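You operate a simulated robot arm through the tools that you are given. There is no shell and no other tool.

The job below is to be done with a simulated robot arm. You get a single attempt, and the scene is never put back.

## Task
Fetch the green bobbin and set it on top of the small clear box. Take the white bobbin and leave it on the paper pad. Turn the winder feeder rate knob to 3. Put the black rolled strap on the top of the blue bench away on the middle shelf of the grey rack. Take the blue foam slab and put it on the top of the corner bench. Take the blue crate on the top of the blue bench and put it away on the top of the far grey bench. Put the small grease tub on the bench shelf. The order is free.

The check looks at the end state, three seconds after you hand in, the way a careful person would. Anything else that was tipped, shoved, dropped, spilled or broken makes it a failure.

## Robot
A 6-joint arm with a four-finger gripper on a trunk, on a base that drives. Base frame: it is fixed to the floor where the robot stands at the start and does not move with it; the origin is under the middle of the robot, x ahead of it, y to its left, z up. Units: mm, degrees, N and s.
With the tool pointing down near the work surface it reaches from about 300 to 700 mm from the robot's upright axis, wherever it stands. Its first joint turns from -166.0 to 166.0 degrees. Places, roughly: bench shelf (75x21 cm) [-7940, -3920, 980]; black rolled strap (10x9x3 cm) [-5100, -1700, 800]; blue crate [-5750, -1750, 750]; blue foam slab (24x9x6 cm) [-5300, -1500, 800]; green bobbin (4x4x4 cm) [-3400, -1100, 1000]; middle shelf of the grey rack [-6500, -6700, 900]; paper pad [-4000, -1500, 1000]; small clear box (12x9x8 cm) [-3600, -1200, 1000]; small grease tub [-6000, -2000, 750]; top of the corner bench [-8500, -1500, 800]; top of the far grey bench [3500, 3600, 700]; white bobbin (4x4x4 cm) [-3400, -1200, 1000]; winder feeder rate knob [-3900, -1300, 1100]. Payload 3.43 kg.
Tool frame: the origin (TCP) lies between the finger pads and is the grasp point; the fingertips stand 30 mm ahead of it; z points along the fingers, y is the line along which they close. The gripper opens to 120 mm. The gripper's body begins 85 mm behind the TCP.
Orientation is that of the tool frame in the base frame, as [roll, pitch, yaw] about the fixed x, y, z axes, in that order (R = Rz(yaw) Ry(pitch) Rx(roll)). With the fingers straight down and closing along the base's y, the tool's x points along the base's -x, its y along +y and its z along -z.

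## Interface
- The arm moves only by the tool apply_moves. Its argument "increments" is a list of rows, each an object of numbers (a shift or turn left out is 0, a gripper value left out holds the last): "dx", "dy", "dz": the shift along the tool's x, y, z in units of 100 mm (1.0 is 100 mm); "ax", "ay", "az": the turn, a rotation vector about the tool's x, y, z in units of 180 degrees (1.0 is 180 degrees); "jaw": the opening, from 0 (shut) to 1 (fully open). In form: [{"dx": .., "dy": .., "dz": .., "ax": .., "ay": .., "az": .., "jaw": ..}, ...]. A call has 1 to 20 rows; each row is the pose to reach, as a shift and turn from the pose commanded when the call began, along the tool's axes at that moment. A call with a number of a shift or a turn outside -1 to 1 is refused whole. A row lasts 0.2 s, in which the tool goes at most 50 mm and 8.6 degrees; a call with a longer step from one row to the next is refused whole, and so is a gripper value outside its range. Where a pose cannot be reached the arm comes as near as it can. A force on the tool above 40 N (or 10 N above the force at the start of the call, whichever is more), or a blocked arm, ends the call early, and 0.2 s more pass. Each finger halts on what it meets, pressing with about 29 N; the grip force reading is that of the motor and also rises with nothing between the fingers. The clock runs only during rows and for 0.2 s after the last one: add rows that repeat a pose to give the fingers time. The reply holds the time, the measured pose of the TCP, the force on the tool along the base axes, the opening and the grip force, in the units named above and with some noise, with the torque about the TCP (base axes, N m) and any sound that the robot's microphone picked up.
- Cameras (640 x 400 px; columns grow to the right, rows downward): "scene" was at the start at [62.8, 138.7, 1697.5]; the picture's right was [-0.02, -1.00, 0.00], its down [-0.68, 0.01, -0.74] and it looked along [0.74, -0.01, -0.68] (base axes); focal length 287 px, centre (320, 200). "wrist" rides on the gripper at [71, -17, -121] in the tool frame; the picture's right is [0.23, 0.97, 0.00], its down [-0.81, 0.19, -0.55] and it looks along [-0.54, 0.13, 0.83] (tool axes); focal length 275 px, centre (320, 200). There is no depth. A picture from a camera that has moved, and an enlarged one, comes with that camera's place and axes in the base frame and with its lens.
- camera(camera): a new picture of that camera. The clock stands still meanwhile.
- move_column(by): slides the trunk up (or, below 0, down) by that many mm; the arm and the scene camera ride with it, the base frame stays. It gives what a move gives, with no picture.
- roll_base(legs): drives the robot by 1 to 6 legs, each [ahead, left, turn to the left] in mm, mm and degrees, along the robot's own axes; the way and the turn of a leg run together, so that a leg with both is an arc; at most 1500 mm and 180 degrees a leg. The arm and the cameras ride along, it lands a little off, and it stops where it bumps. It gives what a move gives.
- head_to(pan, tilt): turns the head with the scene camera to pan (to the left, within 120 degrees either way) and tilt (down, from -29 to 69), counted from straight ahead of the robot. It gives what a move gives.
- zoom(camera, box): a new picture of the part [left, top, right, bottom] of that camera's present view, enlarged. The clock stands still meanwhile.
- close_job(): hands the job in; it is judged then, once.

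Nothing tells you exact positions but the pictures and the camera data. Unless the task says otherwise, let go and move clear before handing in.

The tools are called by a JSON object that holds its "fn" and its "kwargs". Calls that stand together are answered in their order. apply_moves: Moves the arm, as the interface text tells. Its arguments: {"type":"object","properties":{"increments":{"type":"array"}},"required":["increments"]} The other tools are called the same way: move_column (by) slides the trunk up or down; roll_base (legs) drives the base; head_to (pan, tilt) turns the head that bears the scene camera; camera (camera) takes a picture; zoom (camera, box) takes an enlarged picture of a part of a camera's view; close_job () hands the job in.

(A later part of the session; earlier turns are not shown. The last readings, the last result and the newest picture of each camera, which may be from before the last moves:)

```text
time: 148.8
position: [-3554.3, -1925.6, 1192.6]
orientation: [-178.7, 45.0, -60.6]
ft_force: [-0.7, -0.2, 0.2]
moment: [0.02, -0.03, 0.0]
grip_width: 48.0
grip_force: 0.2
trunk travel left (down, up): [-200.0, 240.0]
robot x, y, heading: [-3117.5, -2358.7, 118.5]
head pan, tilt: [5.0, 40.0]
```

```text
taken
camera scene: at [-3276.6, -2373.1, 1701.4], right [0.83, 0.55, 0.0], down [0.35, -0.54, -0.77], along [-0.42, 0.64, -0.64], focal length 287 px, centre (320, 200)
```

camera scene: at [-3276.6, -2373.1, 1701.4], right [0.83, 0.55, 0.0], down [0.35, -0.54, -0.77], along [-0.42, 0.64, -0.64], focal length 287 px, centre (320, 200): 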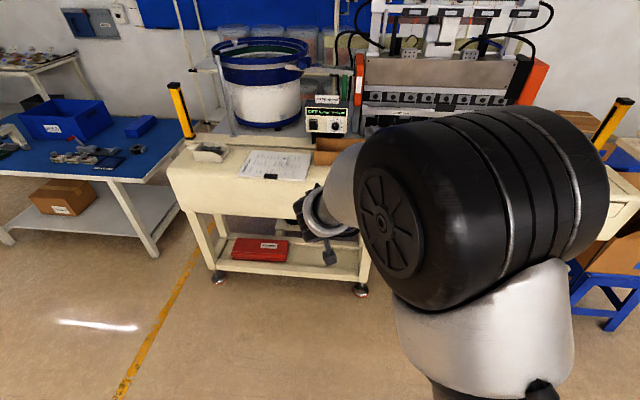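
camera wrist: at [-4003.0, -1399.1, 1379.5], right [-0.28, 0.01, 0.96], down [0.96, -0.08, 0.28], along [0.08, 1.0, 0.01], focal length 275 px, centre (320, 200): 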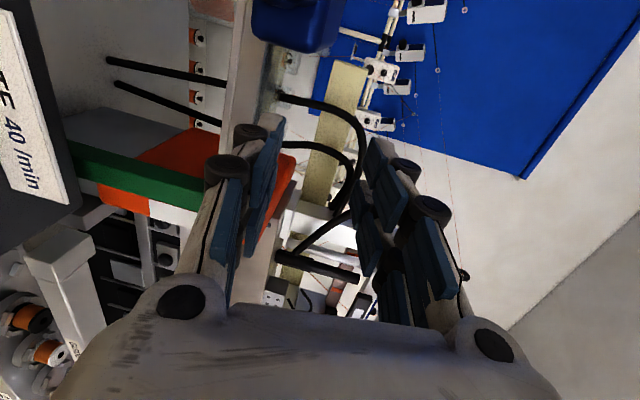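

{"fn": "apply_moves", "kwargs": {"increments": [{"dx": -0.07, "dz": 0.31}, {"dx": -0.14, "dz": 0.62}, {"dx": -0.21, "dz": 0.92}, {"dx": -0.21, "dz": 0.92, "ay": -0.04}, {"dx": -0.21, "dz": 0.92, "ay": -0.08}, {"dx": -0.21, "dz": 0.92, "ay": -0.12}, {"dx": -0.21, "dz": 0.92, "ay": -0.15}]}}

{"fn": "apply_moves", "kwargs": {"increments": [{"ay": -0.03}, {"ay": -0.06}, {"ay": -0.1}]}}

```text
time: 150.4
position: [-3591.5, -1853.5, 1142.6]
orientation: [-177.0, 72.2, -58.8]
ft_force: [-0.2, 0.3, -0.3]
moment: [0.01, -0.03, -0.02]
grip_width: 48.2
grip_force: 0.0
trunk travel left (down, up): [-200.0, 240.0]
robot x, y, heading: [-3114.2, -2360.4, 118.3]
head pan, tilt: [5.0, 40.0]
```

```text
time: 151.2
position: [-3593.5, -1851.9, 1144.3]
orientation: [-84.7, 88.5, 33.4]
ft_force: [0.6, -1.0, -0.8]
moment: [0.0, -0.01, 0.0]
grip_width: 48.0
grip_force: 0.1
trunk travel left (down, up): [-200.0, 240.0]
robot x, y, heading: [-3118.3, -2358.6, 118.4]
head pan, tilt: [5.0, 40.0]
```

A horizontal tool works at this reach. I'll test rolling it so the camera is off to the right side (needed to clear the brown box), including the extra 30° for the turn.

{"fn": "apply_moves", "kwargs": {"increments": [{"az": -0.045}, {"az": -0.09}, {"az": -0.135}, {"az": -0.18}, {"az": -0.225}, {"az": -0.27}, {"az": -0.315}, {"az": -0.36}]}}

{"fn": "apply_moves", "kwargs": {"increments": [{"az": -0.045}, {"az": -0.09}, {"az": -0.135}, {"az": -0.17}]}}

```text
time: 153.0
position: [-3592.5, -1852.0, 1142.8]
orientation: [-89.8, 24.2, 28.5]
ft_force: [-0.6, 0.5, -0.6]
moment: [0.05, 0.01, 0.0]
grip_width: 47.6
grip_force: 0.0
trunk travel left (down, up): [-200.0, 240.0]
robot x, y, heading: [-3117.1, -2361.0, 118.7]
head pan, tilt: [5.0, 40.0]
```

```text
time: 154.0
position: [-3592.3, -1852.0, 1143.2]
orientation: [-89.9, -6.4, 28.3]
ft_force: [-0.1, 0.0, -1.0]
moment: [-0.01, 0.01, -0.02]
grip_width: 48.0
grip_force: 0.1
trunk travel left (down, up): [-200.0, 240.0]
robot x, y, heading: [-3115.8, -2358.7, 118.4]
head pan, tilt: [5.0, 40.0]
```

{"fn": "apply_moves", "kwargs": {"increments": [{"az": 0.045}, {"az": 0.09}, {"az": 0.135}, {"az": 0.17}]}}

{"fn": "head_to", "kwargs": {"pan": 20, "tilt": 55}}

{"fn": "camera", "kwargs": {"camera": "scene"}}

{"fn": "camera", "kwargs": {"camera": "wrist"}}

```text
time: 155.0
position: [-3593.2, -1854.1, 1141.5]
orientation: [-89.9, 24.4, 28.4]
ft_force: [0.6, 0.3, 0.8]
moment: [0.01, -0.02, 0.02]
grip_width: 48.1
grip_force: 0.1
trunk travel left (down, up): [-200.0, 240.0]
robot x, y, heading: [-3116.7, -2361.8, 118.8]
head pan, tilt: [5.0, 40.0]
```

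```text
time: 155.8
position: [-3592.1, -1852.6, 1143.6]
orientation: [-89.8, 24.3, 28.5]
ft_force: [0.1, 0.4, 0.2]
moment: [0.02, 0.0, 0.01]
grip_width: 47.8
grip_force: 0.1
trunk travel left (down, up): [-200.0, 240.0]
robot x, y, heading: [-3118.9, -2360.3, 118.4]
head pan, tilt: [20.0, 55.0]
```

```text
taken
camera scene: at [-3284.1, -2395.4, 1680.7], right [0.66, 0.75, 0.0], down [0.61, -0.54, -0.57], along [-0.43, 0.38, -0.82], focal length 287 px, centre (320, 200)
```

scene: 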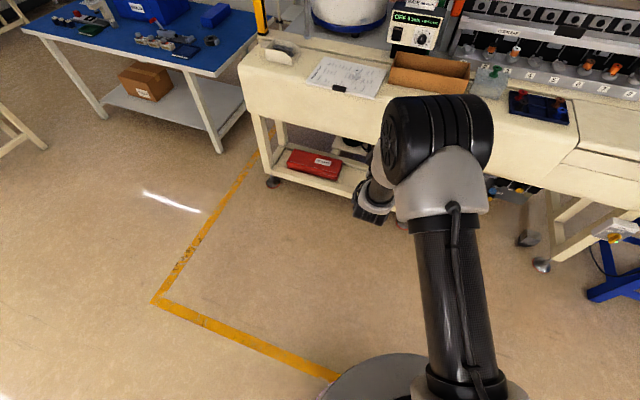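

```text
taken
camera wrist: at [-3471.5, -1923.2, 1128.0], right [-0.17, -0.09, -0.98], down [-0.46, -0.88, 0.16], along [-0.87, 0.47, 0.11], focal length 275 px, centre (320, 200)
```

wrist: 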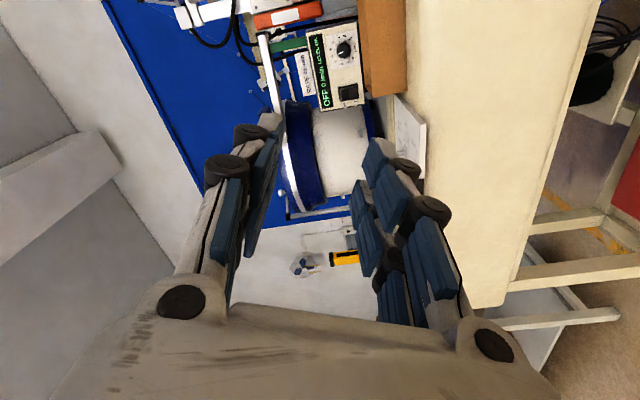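

The wrist stays above the tool axis, so this pose is good over the bench. I'll take a close look at the panel from here, then drive forward.

{"fn": "zoom", "kwargs": {"camera": "wrist", "box": [290, 10, 410, 110]}}

{"fn": "roll_base", "kwargs": {"legs": [[400, 0, 0]]}}

{"fn": "camera", "kwargs": {"camera": "wrist"}}

{"fn": "head_to", "kwargs": {"pan": 15, "tilt": 40}}

{"fn": "camera", "kwargs": {"camera": "scene"}}

```text
4.00 times, centred on (350, 60) of wrist
camera zoom: at [-3471.5, -1923.2, 1128.0], right [-0.17, -0.09, -0.98], down [-0.46, -0.88, 0.16], along [-0.87, 0.47, 0.11], focal length 1101 px, centre (200, 760)
```

zoom: 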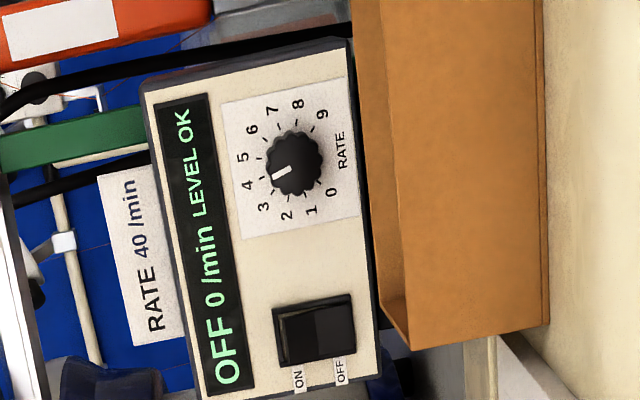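

```text
time: 158.3
position: [-3783.9, -1504.2, 1142.8]
orientation: [-89.9, 24.3, 28.6]
ft_force: [0.6, 1.1, -0.1]
moment: [0.06, 0.01, 0.0]
grip_width: 48.1
grip_force: 0.2
trunk travel left (down, up): [-200.0, 240.0]
robot x, y, heading: [-3303.1, -2012.5, 118.4]
head pan, tilt: [20.0, 55.0]
```

```text
taken
camera wrist: at [-3662.3, -1573.7, 1127.7], right [-0.17, -0.09, -0.98], down [-0.45, -0.88, 0.16], along [-0.87, 0.47, 0.11], focal length 275 px, centre (320, 200)
```

wrist: 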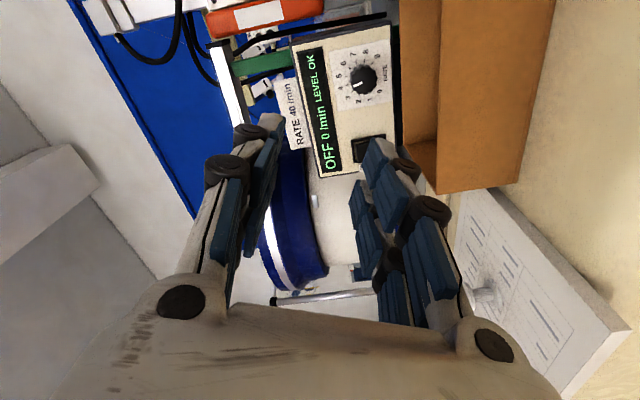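

```text
time: 159.1
position: [-3782.5, -1504.5, 1142.9]
orientation: [-89.9, 24.3, 28.5]
ft_force: [0.4, -1.5, -0.5]
moment: [0.03, -0.01, -0.03]
grip_width: 48.1
grip_force: 0.2
trunk travel left (down, up): [-200.0, 240.0]
robot x, y, heading: [-3306.5, -2012.7, 118.7]
head pan, tilt: [15.0, 40.0]
```

```text
taken
camera scene: at [-3478.6, -2032.2, 1701.3], right [0.72, 0.69, 0.0], down [0.44, -0.47, -0.77], along [-0.53, 0.55, -0.64], focal length 287 px, centre (320, 200)
```

scene: 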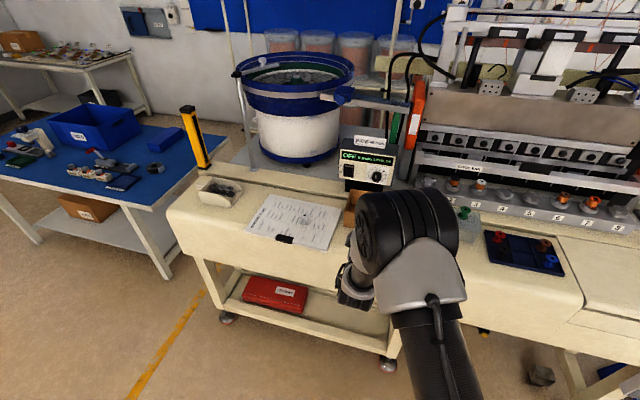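

{"fn": "zoom", "kwargs": {"camera": "wrist", "box": [300, 30, 420, 130]}}

{"fn": "zoom", "kwargs": {"camera": "scene", "box": [320, 120, 440, 220]}}

```text
4.00 times, centred on (360, 80) of wrist
camera zoom: at [-3662.0, -1574.1, 1128.0], right [-0.17, -0.09, -0.98], down [-0.45, -0.88, 0.16], along [-0.87, 0.47, 0.11], focal length 1101 px, centre (160, 680)
```

zoom: 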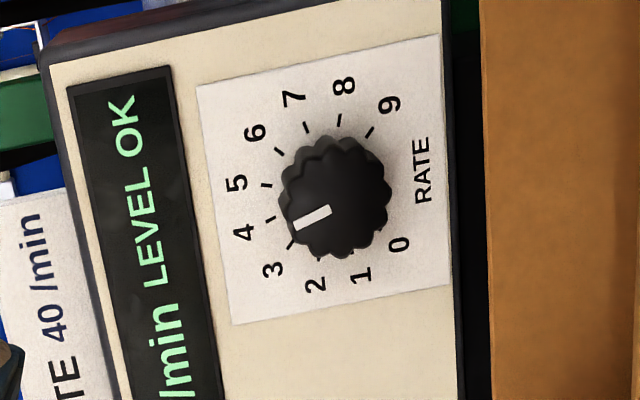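

```text
4.00 times, centred on (380, 170) of scene
camera zoom: at [-3478.6, -2032.2, 1701.3], right [0.72, 0.69, 0.0], down [0.44, -0.47, -0.77], along [-0.53, 0.55, -0.64], focal length 1148 px, centre (80, 320)
```

zoom: 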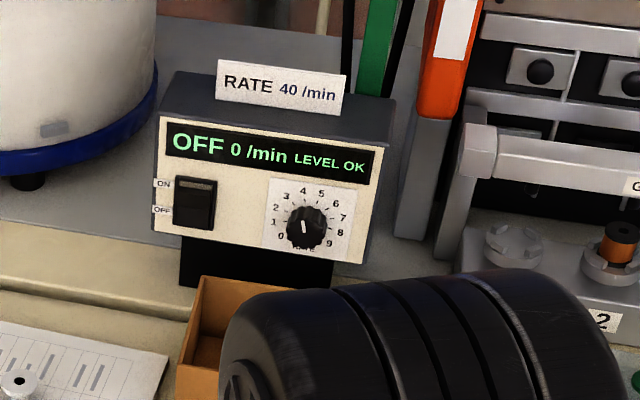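

Triangulating gives the dial centre at about (−3931, −1245, 1084), with the panel facing me squarely. The brown box's rim (z≈1046) is right below, so I'll approach with the tool pitched 30° down and the jaws closing sideways.

{"fn": "apply_moves", "kwargs": {"increments": [{"az": 0.045}, {"az": 0.09}, {"az": 0.135}, {"az": 0.18}, {"az": 0.225}, {"az": 0.27}, {"az": 0.315}, {"az": 0.36}, {"az": 0.366}]}}

{"fn": "apply_moves", "kwargs": {"increments": [{"ay": 0.045}, {"ay": 0.09}, {"ay": 0.135}, {"ay": 0.167}]}}

{"fn": "camera", "kwargs": {"camera": "wrist"}}

```text
time: 161.1
position: [-3783.7, -1503.1, 1144.0]
orientation: [-87.9, 88.6, 30.5]
ft_force: [0.4, 0.0, 0.3]
moment: [0.02, 0.01, -0.01]
grip_width: 48.0
grip_force: 0.1
trunk travel left (down, up): [-200.0, 240.0]
robot x, y, heading: [-3306.3, -2012.7, 118.5]
head pan, tilt: [15.0, 40.0]
```

```text
time: 162.1
position: [-3783.1, -1503.9, 1143.5]
orientation: [179.7, 60.0, -61.7]
ft_force: [0.2, 0.7, -0.8]
moment: [-0.01, 0.0, -0.01]
grip_width: 48.0
grip_force: 0.1
trunk travel left (down, up): [-200.0, 240.0]
robot x, y, heading: [-3305.3, -2011.6, 118.5]
head pan, tilt: [15.0, 40.0]
```

```text
taken
camera wrist: at [-3700.8, -1618.1, 1140.5], right [-0.8, -0.57, -0.2], down [-0.13, -0.15, 0.98], along [-0.59, 0.81, 0.05], focal length 275 px, centre (320, 200)
```

wrist: 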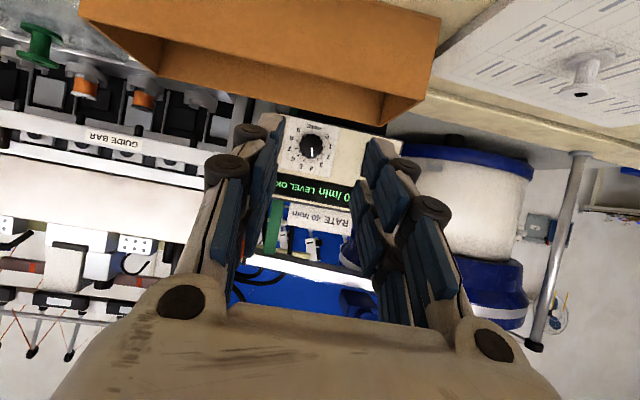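

{"fn": "zoom", "kwargs": {"camera": "wrist", "box": [270, 100, 370, 190]}}

```text
4.44 times, centred on (320, 145) of wrist
camera zoom: at [-3700.8, -1618.1, 1140.5], right [-0.8, -0.57, -0.2], down [-0.13, -0.15, 0.98], along [-0.59, 0.81, 0.05], focal length 1224 px, centre (320, 444)
```

zoom: 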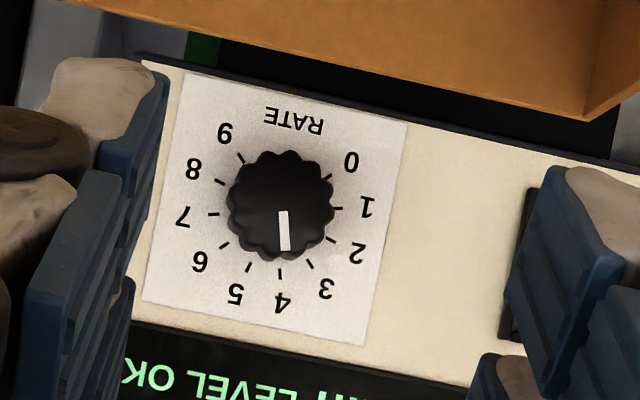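

{"fn": "roll_base", "kwargs": {"legs": [[180, 0, 0]]}}

{"fn": "camera", "kwargs": {"camera": "wrist"}}

{"fn": "zoom", "kwargs": {"camera": "wrist", "box": [240, 80, 400, 200]}}

```text
time: 163.6
position: [-3867.5, -1345.6, 1142.1]
orientation: [179.7, 59.9, -61.7]
ft_force: [-0.4, 0.4, 0.0]
moment: [-0.01, -0.02, -0.01]
grip_width: 48.1
grip_force: 0.0
trunk travel left (down, up): [-200.0, 240.0]
robot x, y, heading: [-3388.8, -1852.9, 118.7]
head pan, tilt: [15.0, 40.0]
```

```text
taken
camera wrist: at [-3786.3, -1459.8, 1139.9], right [-0.8, -0.57, -0.2], down [-0.13, -0.15, 0.98], along [-0.58, 0.81, 0.05], focal length 275 px, centre (320, 200)
```

wrist: 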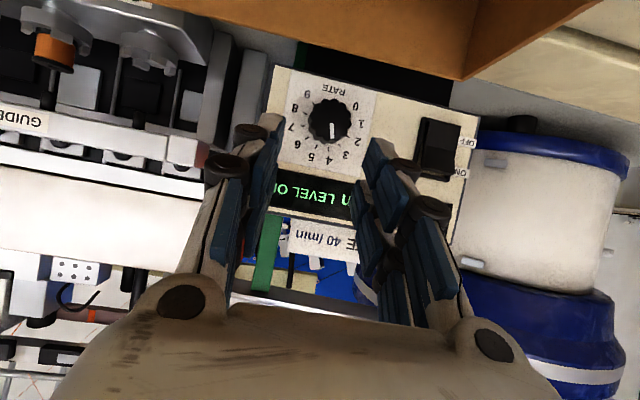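

```text
3.33 times, centred on (320, 140) of wrist
camera zoom: at [-3786.3, -1459.8, 1139.9], right [-0.8, -0.57, -0.2], down [-0.13, -0.15, 0.98], along [-0.58, 0.81, 0.05], focal length 918 px, centre (320, 400)
```

zoom: 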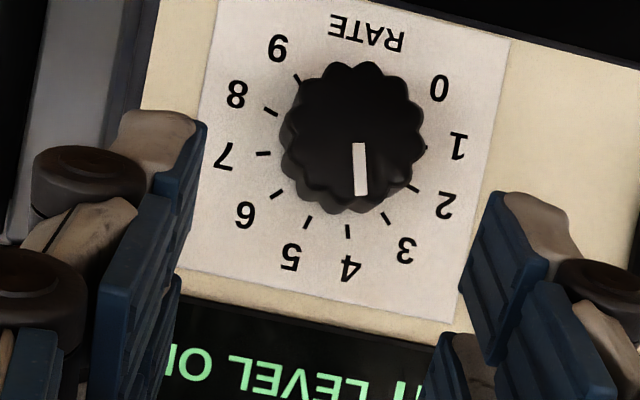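

{"fn": "apply_moves", "kwargs": {"increments": [{"dz": 0.15, "dy": 0.04, "jaw": 0.42}, {"dz": 0.3, "dy": 0.08, "dx": 0.005}, {"dz": 0.45, "dy": 0.08, "dx": 0.01}, {"dz": 0.5, "dy": 0.08, "dx": 0.01}]}}

{"fn": "zoom", "kwargs": {"camera": "wrist", "box": [220, 80, 420, 230]}}

```text
time: 164.6
position: [-3895.3, -1312.9, 1118.5]
orientation: [179.8, 60.0, -61.8]
ft_force: [0.4, -0.6, -0.7]
moment: [0.0, 0.03, 0.0]
grip_width: 50.8
grip_force: 0.0
trunk travel left (down, up): [-200.0, 240.0]
robot x, y, heading: [-3390.8, -1856.0, 118.4]
head pan, tilt: [15.0, 40.0]
```

```text
2.67 times, centred on (320, 155) of wrist
camera zoom: at [-3813.2, -1426.7, 1114.7], right [-0.8, -0.57, -0.2], down [-0.13, -0.16, 0.98], along [-0.58, 0.81, 0.05], focal length 734 px, centre (320, 320)
```

zoom: 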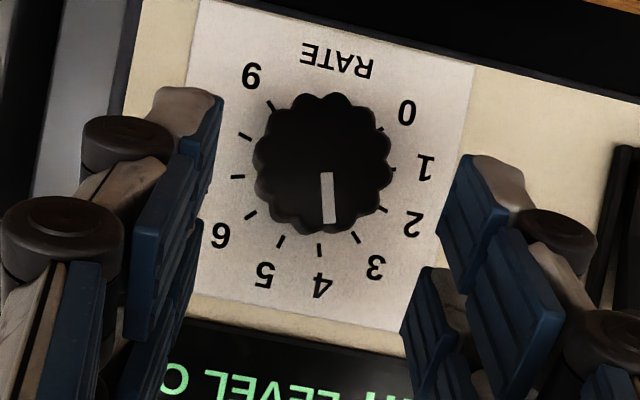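

{"fn": "apply_moves", "kwargs": {"increments": [{"dz": 0.08}, {"dz": 0.16}, {"dz": 0.24}, {"dz": 0.3}, {"dz": 0.35}, {"dz": 0.38}, {"dz": 0.4}]}}

{"fn": "camera", "kwargs": {"camera": "wrist"}}

{"fn": "zoom", "kwargs": {"camera": "scene", "box": [260, 60, 440, 200]}}

```text
time: 166.2
position: [-3911.4, -1283.1, 1098.7]
orientation: [179.6, 60.1, -61.8]
ft_force: [1.1, -3.3, 1.7]
moment: [0.07, -0.03, -0.08]
grip_width: 50.7
grip_force: 0.0
trunk travel left (down, up): [-200.0, 240.0]
robot x, y, heading: [-3392.5, -1851.4, 118.4]
head pan, tilt: [15.0, 40.0]
```

```text
taken
camera wrist: at [-3829.6, -1396.8, 1095.0], right [-0.8, -0.56, -0.2], down [-0.13, -0.16, 0.98], along [-0.58, 0.81, 0.05], focal length 275 px, centre (320, 200)
```

wrist: 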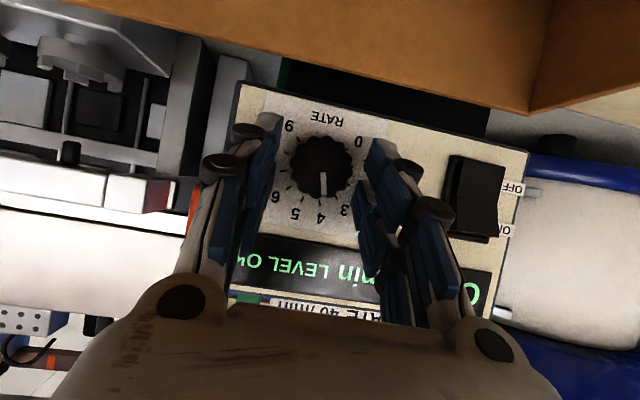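

```text
2.86 times, centred on (350, 130) of scene
camera zoom: at [-3563.4, -1875.8, 1701.4], right [0.73, 0.69, 0.0], down [0.44, -0.47, -0.77], along [-0.53, 0.56, -0.64], focal length 820 px, centre (234, 400)
```

zoom: 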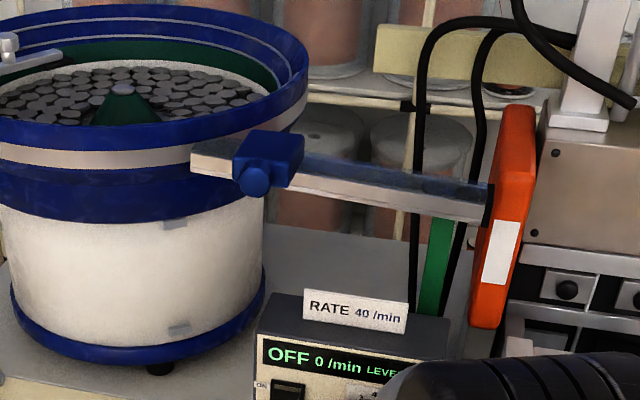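

{"fn": "apply_moves", "kwargs": {"increments": [{"dz": 0.02}, {"dz": 0.04}]}}

```text
time: 166.8
position: [-3910.7, -1281.2, 1095.8]
orientation: [179.6, 60.3, -61.9]
ft_force: [12.1, -13.9, 7.2]
moment: [0.47, 0.0, -0.87]
grip_width: 52.6
grip_force: 6.8
trunk travel left (down, up): [-200.0, 240.0]
robot x, y, heading: [-3393.6, -1852.2, 118.3]
head pan, tilt: [15.0, 40.0]
```

{"fn": "apply_moves", "kwargs": {"increments": [{"dz": -0.03}, {"dz": -0.05}, {"dz": -0.05}]}}

{"fn": "zoom", "kwargs": {"camera": "wrist", "box": [220, 80, 420, 230]}}

```text
time: 167.6
position: [-3910.5, -1283.7, 1099.2]
orientation: [179.6, 60.1, -61.7]
ft_force: [-0.2, 0.5, -0.1]
moment: [-0.02, 0.0, -0.01]
grip_width: 50.2
grip_force: 0.0
trunk travel left (down, up): [-200.0, 240.0]
robot x, y, heading: [-3389.9, -1851.5, 118.5]
head pan, tilt: [15.0, 40.0]
```

```text
2.67 times, centred on (320, 155) of wrist
camera zoom: at [-3829.6, -1396.8, 1095.2], right [-0.8, -0.57, -0.2], down [-0.13, -0.16, 0.98], along [-0.58, 0.81, 0.05], focal length 734 px, centre (320, 320)
```

zoom: 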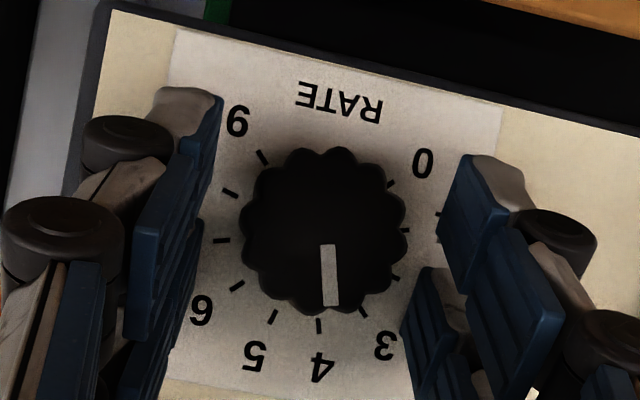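

{"fn": "apply_moves", "kwargs": {"increments": [{"jaw": 0.3}, {"jaw": 0.2}, {"jaw": 0.2}, {"jaw": 0.2}]}}

{"fn": "zoom", "kwargs": {"camera": "wrist", "box": [220, 80, 420, 230]}}

```text
time: 168.6
position: [-3912.1, -1284.0, 1098.3]
orientation: [179.7, 60.1, -61.8]
ft_force: [-0.7, -1.9, 2.9]
moment: [-0.1, -0.04, 0.18]
grip_width: 34.8
grip_force: 44.7
trunk travel left (down, up): [-200.0, 240.0]
robot x, y, heading: [-3395.6, -1853.2, 118.8]
head pan, tilt: [15.0, 40.0]
```

```text
2.67 times, centred on (320, 155) of wrist
camera zoom: at [-3829.5, -1397.3, 1095.3], right [-0.8, -0.57, -0.2], down [-0.13, -0.16, 0.98], along [-0.58, 0.81, 0.05], focal length 734 px, centre (320, 320)
```

zoom: 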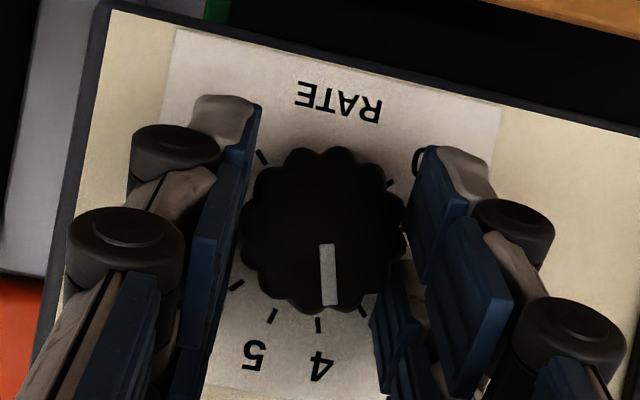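

The knob is gripped (35 mm). Turning it 30° counter-clockwise about its own axis.

{"fn": "apply_moves", "kwargs": {"increments": [{"ax": 0.0208, "az": -0.0361, "dy": 0.0187, "dx": 0.001}, {"ax": 0.0417, "az": -0.0722, "dy": 0.037, "dx": 0.004, "dz": 0.0025}, {"ax": 0.0625, "az": -0.1082, "dy": 0.0547, "dx": 0.0094, "dz": 0.0055}, {"ax": 0.0833, "az": -0.1443, "dy": 0.0715, "dx": 0.0166, "dz": 0.0096}, {"ax": 0.0833, "az": -0.1443, "dy": 0.0715, "dx": 0.0166, "dz": 0.0096}]}}

{"fn": "zoom", "kwargs": {"camera": "wrist", "box": [220, 80, 420, 230]}}

```text
time: 169.8
position: [-3917.4, -1286.1, 1095.9]
orientation: [-131.0, 48.8, -20.7]
ft_force: [1.3, -0.1, 3.6]
moment: [0.0, -0.02, -0.37]
grip_width: 35.0
grip_force: 44.9
trunk travel left (down, up): [-200.0, 240.0]
robot x, y, heading: [-3390.6, -1854.4, 118.3]
head pan, tilt: [15.0, 40.0]
```

```text
2.67 times, centred on (320, 155) of wrist
camera zoom: at [-3836.3, -1401.2, 1102.1], right [-0.6, -0.45, -0.66], down [-0.54, -0.38, 0.75], along [-0.59, 0.81, -0.02], focal length 734 px, centre (320, 320)
```

zoom: 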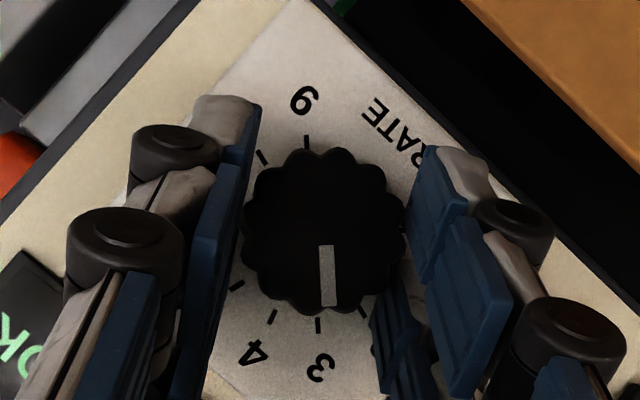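

The pointer now sits at 3. I'll release and retreat along the tool axis, then verify.

{"fn": "apply_moves", "kwargs": {"increments": [{"jaw": 0.32}, {"jaw": 0.42}, {"jaw": 0.42}, {"jaw": 0.42}]}}

{"fn": "apply_moves", "kwargs": {"increments": [{"dz": -0.1}, {"dz": -0.3}, {"dz": -0.6}, {"dz": -0.9}]}}

{"fn": "zoom", "kwargs": {"camera": "wrist", "box": [220, 60, 420, 210]}}

```text
time: 170.8
position: [-3917.0, -1286.7, 1094.7]
orientation: [-130.9, 48.8, -20.7]
ft_force: [0.1, 0.1, -0.2]
moment: [-0.01, -0.01, 0.02]
grip_width: 50.6
grip_force: 0.1
trunk travel left (down, up): [-200.0, 240.0]
robot x, y, heading: [-3391.9, -1852.4, 118.4]
head pan, tilt: [15.0, 40.0]
```

```text
time: 171.8
position: [-3900.4, -1366.7, 1135.1]
orientation: [-131.1, 48.8, -20.7]
ft_force: [0.0, -0.5, 0.5]
moment: [0.0, 0.03, 0.0]
grip_width: 50.5
grip_force: 0.0
trunk travel left (down, up): [-200.0, 240.0]
robot x, y, heading: [-3393.4, -1853.0, 118.4]
head pan, tilt: [15.0, 40.0]
```

```text
2.67 times, centred on (320, 135) of wrist
camera zoom: at [-3819.4, -1481.1, 1140.9], right [-0.6, -0.46, -0.66], down [-0.54, -0.38, 0.75], along [-0.59, 0.81, -0.02], focal length 734 px, centre (320, 373)
```

zoom: 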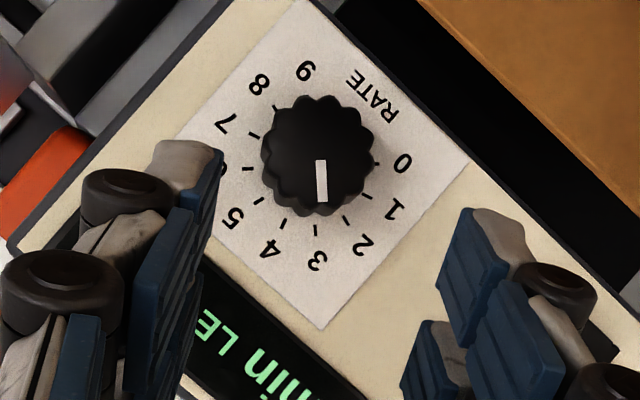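

The pointer lines up with 3. I'll back the base away from the bench and unwind the wrist to the tool-down pose.

{"fn": "roll_base", "kwargs": {"legs": [[-350, 0, 0]]}}

{"fn": "apply_moves", "kwargs": {"increments": [{"ax": -0.0208, "az": 0.0361}, {"ax": -0.0417, "az": 0.0722}, {"ax": -0.0625, "az": 0.1082}, {"ax": -0.0833, "az": 0.1443}]}}

{"fn": "apply_moves", "kwargs": {"increments": [{"ay": 0.045}, {"ay": 0.09}, {"ay": 0.135}, {"ay": 0.18}, {"ay": 0.225}, {"ay": 0.27}, {"ay": 0.315}, {"ay": 0.333}]}}

{"fn": "camera", "kwargs": {"camera": "scene"}}

```text
time: 174.0
position: [-3732.4, -1675.3, 1133.4]
orientation: [-130.9, 48.7, -20.6]
ft_force: [-0.1, 0.0, 0.3]
moment: [-0.01, 0.01, 0.02]
grip_width: 50.4
grip_force: 0.0
trunk travel left (down, up): [-200.0, 240.0]
robot x, y, heading: [-3225.6, -2155.7, 118.7]
head pan, tilt: [15.0, 40.0]
```

```text
time: 175.0
position: [-3734.4, -1674.1, 1133.5]
orientation: [179.5, 60.2, -61.9]
ft_force: [0.6, 0.5, -0.8]
moment: [-0.01, -0.02, 0.0]
grip_width: 50.4
grip_force: 0.1
trunk travel left (down, up): [-200.0, 240.0]
robot x, y, heading: [-3223.3, -2160.0, 118.7]
head pan, tilt: [15.0, 40.0]
```

```text
time: 176.8
position: [-3732.5, -1674.6, 1133.1]
orientation: [179.8, 0.0, -61.4]
ft_force: [0.6, 0.5, 0.8]
moment: [0.02, 0.01, 0.01]
grip_width: 50.6
grip_force: 0.1
trunk travel left (down, up): [-200.0, 240.0]
robot x, y, heading: [-3226.4, -2162.0, 118.9]
head pan, tilt: [15.0, 40.0]
```

```text
taken
camera scene: at [-3396.4, -2183.1, 1701.3], right [0.72, 0.69, 0.0], down [0.44, -0.47, -0.77], along [-0.53, 0.55, -0.64], focal length 287 px, centre (320, 200)
```

scene: 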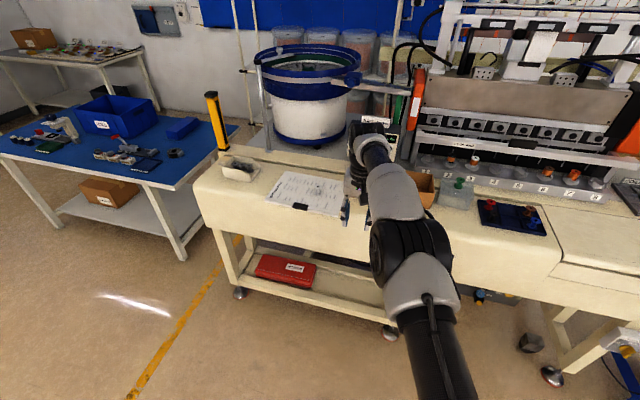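

Now bring the arm back to its compact travel pose.

{"fn": "apply_moves", "kwargs": {"increments": [{"dx": 0.45, "dz": -0.2}, {"dx": 0.9, "dz": -0.4}]}}

{"fn": "apply_moves", "kwargs": {"increments": [{"dx": 0.45, "dz": -0.1}, {"dx": 0.9, "dz": -0.3}, {"dx": 1.0, "dz": -0.3, "dy": -0.3}]}}

{"fn": "camera", "kwargs": {"camera": "scene"}}

```text
time: 177.4
position: [-3688.3, -1753.7, 1173.8]
orientation: [179.8, 0.2, -61.4]
ft_force: [0.3, -0.3, 0.1]
moment: [-0.01, -0.01, 0.03]
grip_width: 50.5
grip_force: 0.0
trunk travel left (down, up): [-200.0, 240.0]
robot x, y, heading: [-3225.6, -2160.3, 118.4]
head pan, tilt: [15.0, 40.0]
```

```text
time: 178.2
position: [-3615.1, -1826.7, 1203.1]
orientation: [179.9, 0.2, -61.4]
ft_force: [0.4, 0.3, 0.2]
moment: [-0.05, 0.02, -0.01]
grip_width: 50.3
grip_force: 0.0
trunk travel left (down, up): [-200.0, 240.0]
robot x, y, heading: [-3227.0, -2159.8, 118.6]
head pan, tilt: [15.0, 40.0]
```

```text
taken
camera scene: at [-3394.9, -2182.4, 1701.5], right [0.72, 0.69, 0.0], down [0.44, -0.47, -0.77], along [-0.53, 0.55, -0.64], focal length 287 px, centre (320, 200)
```

scene: 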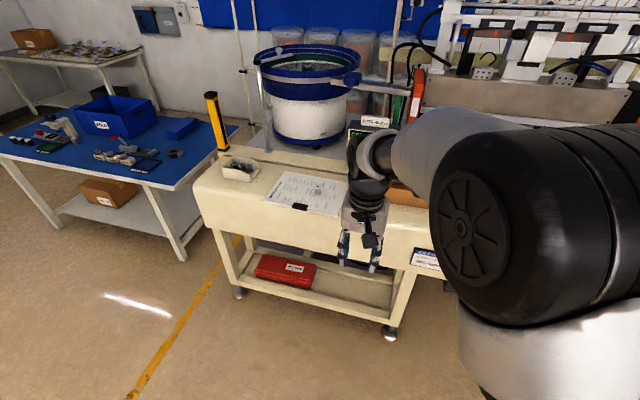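

The arm is back in its starting posture. Now I'll study the blue bench to the left.

{"fn": "head_to", "kwargs": {"pan": 45, "tilt": 28}}

{"fn": "camera", "kwargs": {"camera": "scene"}}

{"fn": "zoom", "kwargs": {"camera": "scene", "box": [160, 80, 400, 230]}}

```text
time: 179.2
position: [-3617.4, -1827.4, 1203.0]
orientation: [179.9, 0.1, -61.4]
ft_force: [0.1, -0.1, 0.7]
moment: [-0.01, -0.01, -0.02]
grip_width: 50.2
grip_force: 0.1
trunk travel left (down, up): [-200.0, 240.0]
robot x, y, heading: [-3224.6, -2162.2, 118.4]
head pan, tilt: [45.0, 28.0]
```

```text
taken
camera scene: at [-3425.3, -2218.8, 1719.8], right [0.28, 0.96, 0.0], down [0.45, -0.13, -0.88], along [-0.85, 0.25, -0.47], focal length 287 px, centre (320, 200)
```

scene: 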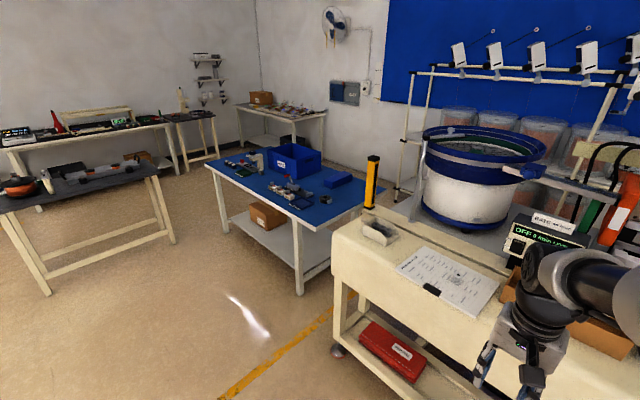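

```text
2.67 times, centred on (280, 155) of scene
camera zoom: at [-3425.3, -2218.8, 1719.8], right [0.28, 0.96, 0.0], down [0.45, -0.13, -0.88], along [-0.85, 0.25, -0.47], focal length 765 px, centre (427, 320)
```

zoom: 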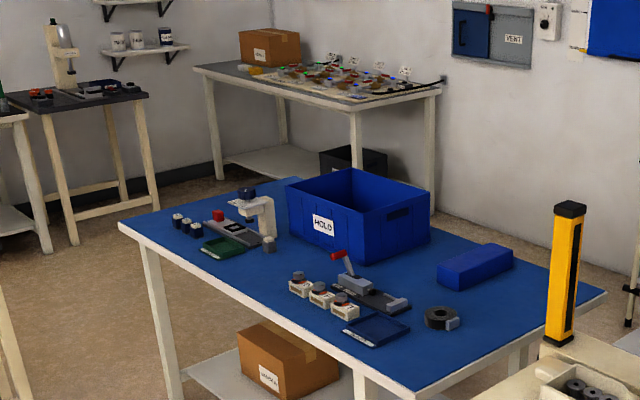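

The blue bench holds the HOLD crate (about 40×30 cm), foam slab, rolled strap, and several small tubs. I'll slide left along the aisle to stand in front of it for a closer look.

{"fn": "roll_base", "kwargs": {"legs": [[0, 1400, 0]]}}

{"fn": "head_to", "kwargs": {"pan": 0, "tilt": 25}}

{"fn": "camera", "kwargs": {"camera": "scene"}}

{"fn": "head_to", "kwargs": {"pan": 40, "tilt": 25}}

{"fn": "camera", "kwargs": {"camera": "scene"}}

```text
time: 186.1
position: [-4841.1, -2493.4, 1202.5]
orientation: [179.9, 0.1, -61.5]
ft_force: [0.8, -0.4, -0.1]
moment: [-0.02, -0.03, 0.01]
grip_width: 50.5
grip_force: 0.0
trunk travel left (down, up): [-200.0, 240.0]
robot x, y, heading: [-4447.9, -2828.9, 118.8]
head pan, tilt: [45.0, 28.0]
```

```text
time: 187.3
position: [-4841.9, -2493.4, 1202.5]
orientation: [179.9, 0.0, -61.5]
ft_force: [-0.1, 0.2, -0.4]
moment: [0.0, 0.0, -0.03]
grip_width: 50.3
grip_force: 0.0
trunk travel left (down, up): [-200.0, 240.0]
robot x, y, heading: [-4453.2, -2827.0, 118.4]
head pan, tilt: [0.0, 25.0]
```

```text
taken
camera scene: at [-4607.4, -2830.5, 1724.7], right [0.88, 0.48, 0.0], down [0.2, -0.37, -0.91], along [-0.43, 0.8, -0.42], focal length 287 px, centre (320, 200)
```

scene: 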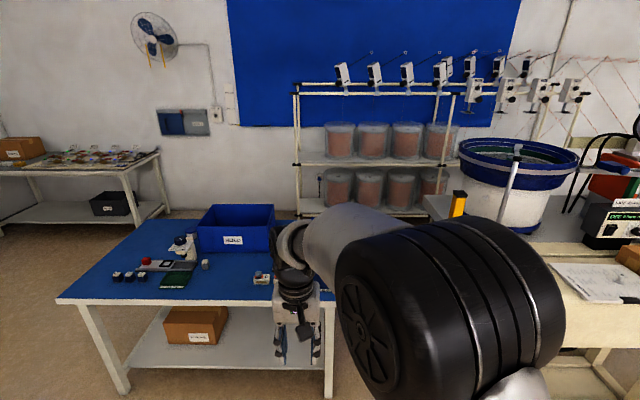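

```text
time: 188.3
position: [-4840.6, -2492.8, 1203.5]
orientation: [179.8, 0.1, -61.5]
ft_force: [0.2, 0.2, 0.3]
moment: [0.02, -0.01, 0.01]
grip_width: 50.3
grip_force: 0.0
trunk travel left (down, up): [-200.0, 240.0]
robot x, y, heading: [-4447.6, -2828.7, 118.6]
head pan, tilt: [40.0, 25.0]
```

```text
taken
camera scene: at [-4649.0, -2877.5, 1724.7], right [0.37, 0.93, 0.0], down [0.39, -0.16, -0.91], along [-0.84, 0.33, -0.42], focal length 287 px, centre (320, 200)
```

scene: 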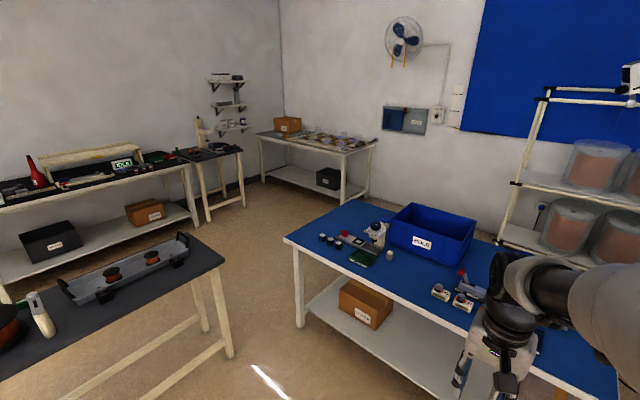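

{"fn": "zoom", "kwargs": {"camera": "scene", "box": [280, 180, 500, 320]}}

{"fn": "zoom", "kwargs": {"camera": "scene", "box": [300, 210, 410, 280]}}

{"fn": "zoom", "kwargs": {"camera": "scene", "box": [170, 60, 390, 200]}}

{"fn": "zoom", "kwargs": {"camera": "scene", "box": [0, 120, 240, 290]}}

```text
2.86 times, centred on (390, 250) of scene
camera zoom: at [-4649.0, -2877.5, 1724.7], right [0.37, 0.93, 0.0], down [0.39, -0.16, -0.91], along [-0.84, 0.33, -0.42], focal length 820 px, centre (120, 57)
```

zoom: 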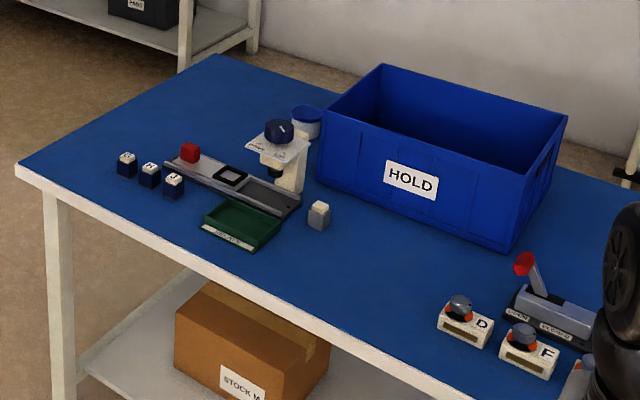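

```text
5.71 times, centred on (355, 245) of scene
camera zoom: at [-4649.0, -2877.5, 1724.7], right [0.37, 0.93, 0.0], down [0.39, -0.16, -0.91], along [-0.84, 0.33, -0.42], focal length 1640 px, centre (120, -57)
```

zoom: 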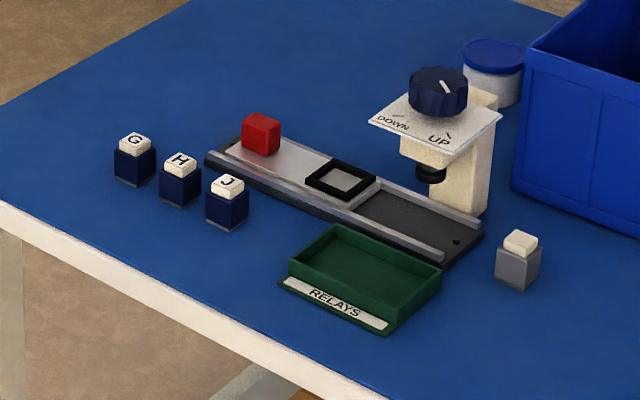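

```text
2.86 times, centred on (280, 130) of scene
camera zoom: at [-4649.0, -2877.5, 1724.7], right [0.37, 0.93, 0.0], down [0.39, -0.16, -0.91], along [-0.84, 0.33, -0.42], focal length 820 px, centre (434, 400)
```

zoom: 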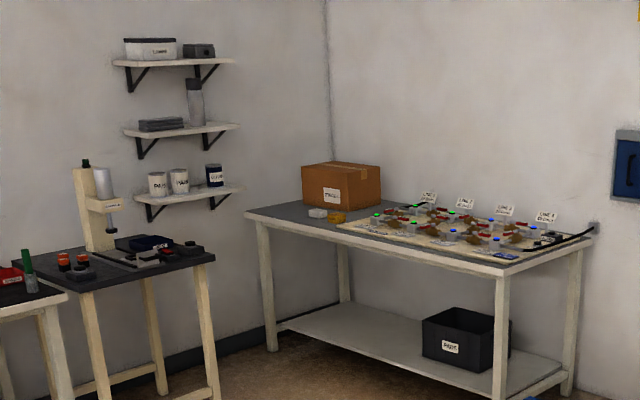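

```text
2.35 times, centred on (120, 205) of scene
camera zoom: at [-4649.0, -2877.5, 1724.7], right [0.37, 0.93, 0.0], down [0.39, -0.16, -0.91], along [-0.84, 0.33, -0.42], focal length 675 px, centre (791, 188)
```

zoom: 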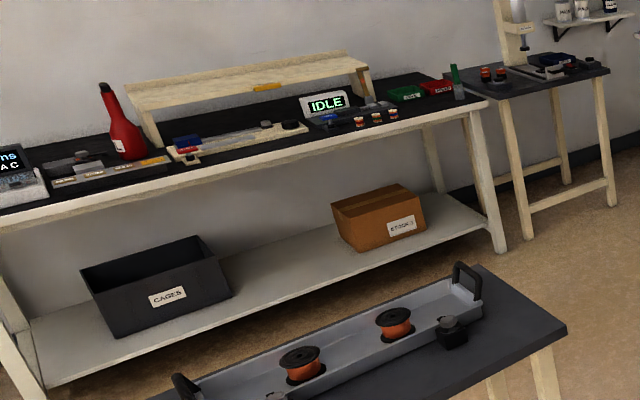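

The small grease tub (white with blue lid) sits behind the press, left of the crate; the bench shelf is the riser on the far-left bench. There's floor space behind the blue bench, so I'll look for a route around the dark table.

{"fn": "head_to", "kwargs": {"pan": 80, "tilt": 30}}

{"fn": "camera", "kwargs": {"camera": "scene"}}

{"fn": "head_to", "kwargs": {"pan": 118, "tilt": 25}}

{"fn": "camera", "kwargs": {"camera": "scene"}}

```text
time: 189.4
position: [-4840.6, -2492.2, 1203.0]
orientation: [179.9, 0.1, -61.5]
ft_force: [-0.2, -0.6, 0.1]
moment: [-0.02, 0.03, 0.0]
grip_width: 50.5
grip_force: 0.0
trunk travel left (down, up): [-200.0, 240.0]
robot x, y, heading: [-4446.9, -2826.5, 118.4]
head pan, tilt: [80.0, 30.0]
```

```text
taken
camera scene: at [-4649.1, -2940.0, 1716.7], right [-0.32, 0.95, 0.0], down [0.47, 0.16, -0.87], along [-0.82, -0.27, -0.5], focal length 287 px, centre (320, 200)
```

scene: 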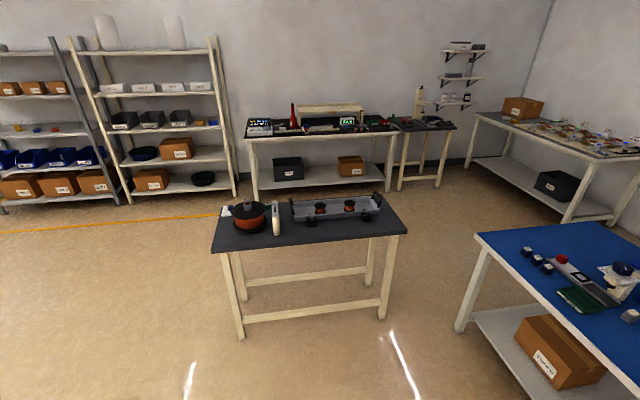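

```text
time: 190.4
position: [-4841.0, -2492.7, 1203.5]
orientation: [179.9, 0.2, -61.5]
ft_force: [1.4, 0.1, -0.3]
moment: [0.01, -0.02, -0.04]
grip_width: 50.5
grip_force: 0.0
trunk travel left (down, up): [-200.0, 240.0]
robot x, y, heading: [-4448.7, -2826.4, 118.7]
head pan, tilt: [118.0, 25.0]
```

```text
taken
camera scene: at [-4614.3, -2988.2, 1724.7], right [-0.83, 0.55, 0.0], down [0.23, 0.35, -0.91], along [-0.5, -0.76, -0.42], focal length 287 px, centre (320, 200)
```

scene: 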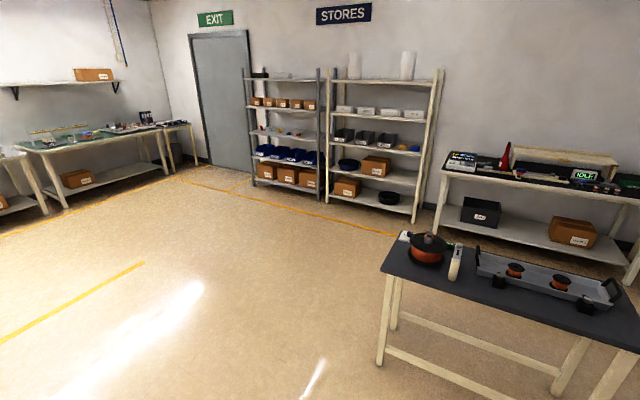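

The floor is open: I can go around the dark table. The grey rack stands by the door. Let me zoom in on the rack's middle shelf and the left bench riser.

{"fn": "zoom", "kwargs": {"camera": "scene", "box": [230, 60, 450, 220]}}

{"fn": "zoom", "kwargs": {"camera": "scene", "box": [230, 110, 340, 190]}}

```text
2.50 times, centred on (340, 140) of scene
camera zoom: at [-4614.3, -2988.2, 1724.7], right [-0.83, 0.55, 0.0], down [0.23, 0.35, -0.91], along [-0.5, -0.76, -0.42], focal length 718 px, centre (270, 350)
```

zoom: 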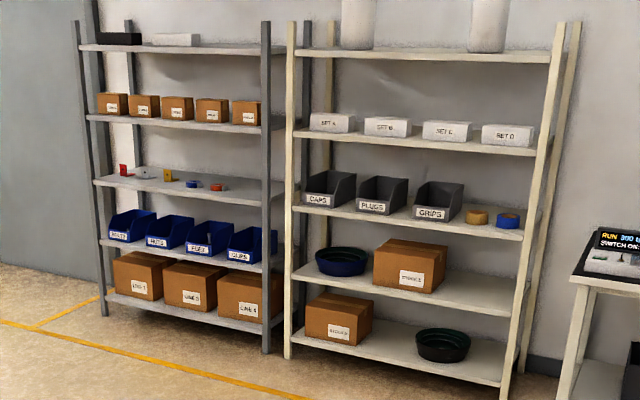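

```text
5.00 times, centred on (285, 150) of scene
camera zoom: at [-4614.3, -2988.2, 1724.7], right [-0.83, 0.55, 0.0], down [0.23, 0.35, -0.91], along [-0.5, -0.76, -0.42], focal length 1435 px, centre (495, 450)
```

zoom: 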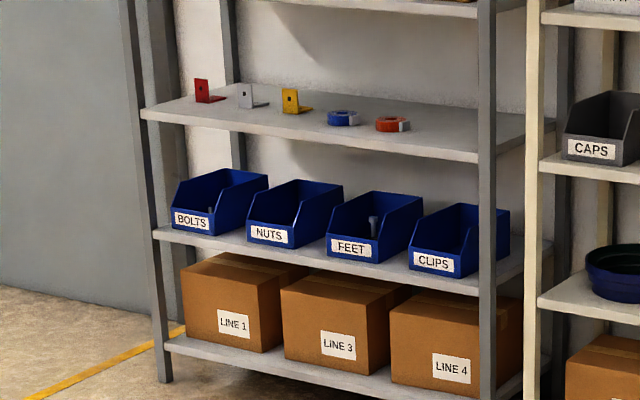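

The grey rack's middle shelf has free space at its front, with about 300 mm headroom. First the strap: I'll approach the blue bench's front near its right end and check base clearance.

{"fn": "roll_base", "kwargs": {"legs": [[560, 0, 0]]}}

{"fn": "head_to", "kwargs": {"pan": 10, "tilt": 60}}

{"fn": "camera", "kwargs": {"camera": "scene"}}

{"fn": "camera", "kwargs": {"camera": "wrist"}}

```text
time: 193.7
position: [-5108.3, -1998.1, 1202.6]
orientation: [179.9, 0.2, -61.6]
ft_force: [-0.4, 0.7, 0.1]
moment: [-0.03, -0.03, 0.02]
grip_width: 50.7
grip_force: 0.1
trunk travel left (down, up): [-200.0, 240.0]
robot x, y, heading: [-4718.5, -2332.0, 118.3]
head pan, tilt: [118.0, 25.0]
```

```text
time: 195.5
position: [-5106.3, -1998.0, 1203.3]
orientation: [179.8, 0.2, -61.7]
ft_force: [-0.1, 0.2, -0.8]
moment: [-0.01, 0.0, 0.01]
grip_width: 50.7
grip_force: 0.1
trunk travel left (down, up): [-200.0, 240.0]
robot x, y, heading: [-4717.5, -2331.6, 118.3]
head pan, tilt: [10.0, 60.0]
```

```text
taken
camera scene: at [-4872.1, -2365.2, 1674.6], right [0.78, 0.62, 0.0], down [0.54, -0.68, -0.5], along [-0.31, 0.39, -0.87], focal length 287 px, centre (320, 200)
```

scene: 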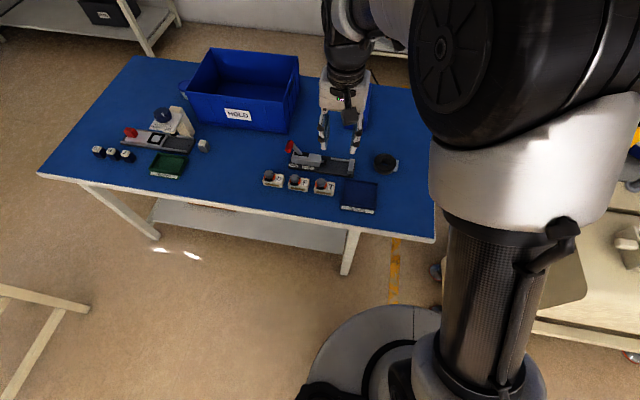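

```text
taken
camera wrist: at [-5058.2, -2051.7, 1322.8], right [-0.75, -0.66, 0.0], down [-0.55, 0.62, 0.56], along [-0.37, 0.41, -0.83], focal length 275 px, centre (320, 200)
```

wrist: 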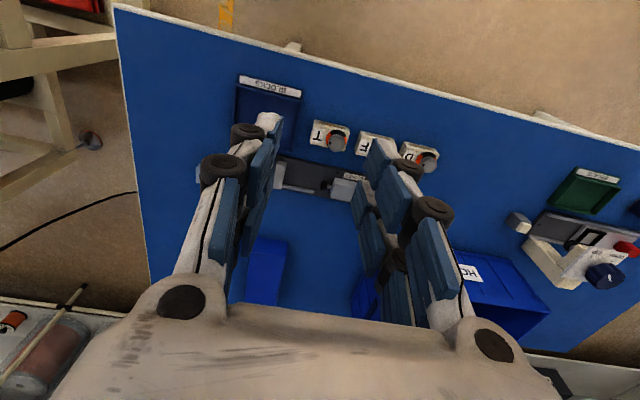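

{"fn": "head_to", "kwargs": {"pan": 25, "tilt": 69}}

{"fn": "camera", "kwargs": {"camera": "scene"}}

{"fn": "head_to", "kwargs": {"pan": -30, "tilt": 69}}

{"fn": "camera", "kwargs": {"camera": "scene"}}

```text
time: 196.3
position: [-5106.5, -1998.7, 1203.3]
orientation: [179.9, 0.1, -61.6]
ft_force: [0.5, -0.1, -0.2]
moment: [-0.03, 0.01, -0.01]
grip_width: 50.3
grip_force: 0.0
trunk travel left (down, up): [-200.0, 240.0]
robot x, y, heading: [-4715.2, -2334.5, 118.4]
head pan, tilt: [25.0, 68.8]
```

```text
taken
camera scene: at [-4875.5, -2383.9, 1665.3], right [0.6, 0.8, 0.0], down [0.75, -0.56, -0.36], along [-0.29, 0.22, -0.93], focal length 287 px, centre (320, 200)
```

scene: 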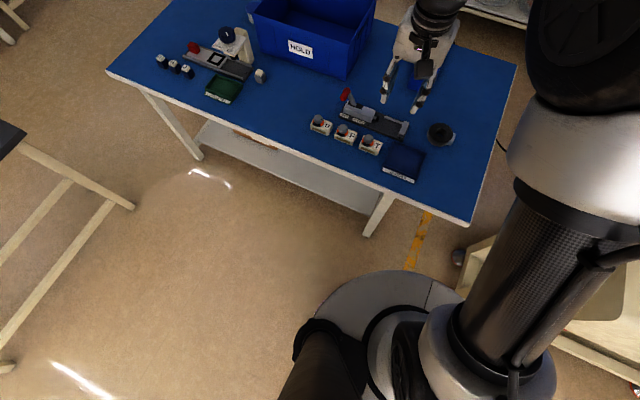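

```text
time: 197.5
position: [-5107.5, -1998.0, 1202.7]
orientation: [179.9, 0.0, -61.7]
ft_force: [0.7, -0.6, -0.5]
moment: [0.0, 0.0, -0.01]
grip_width: 50.4
grip_force: 0.0
trunk travel left (down, up): [-200.0, 240.0]
robot x, y, heading: [-4717.2, -2331.2, 118.3]
head pan, tilt: [-30.0, 68.8]
```

```text
taken
camera scene: at [-4829.2, -2361.5, 1665.2], right [1.0, -0.03, 0.0], down [-0.03, -0.93, -0.36], along [0.01, 0.36, -0.93], focal length 287 px, centre (320, 200)
```

scene: 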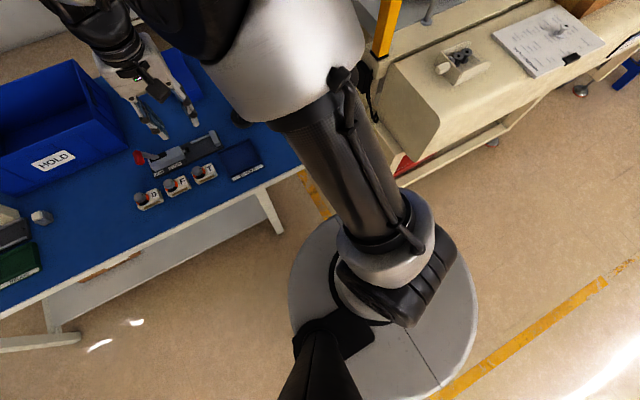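

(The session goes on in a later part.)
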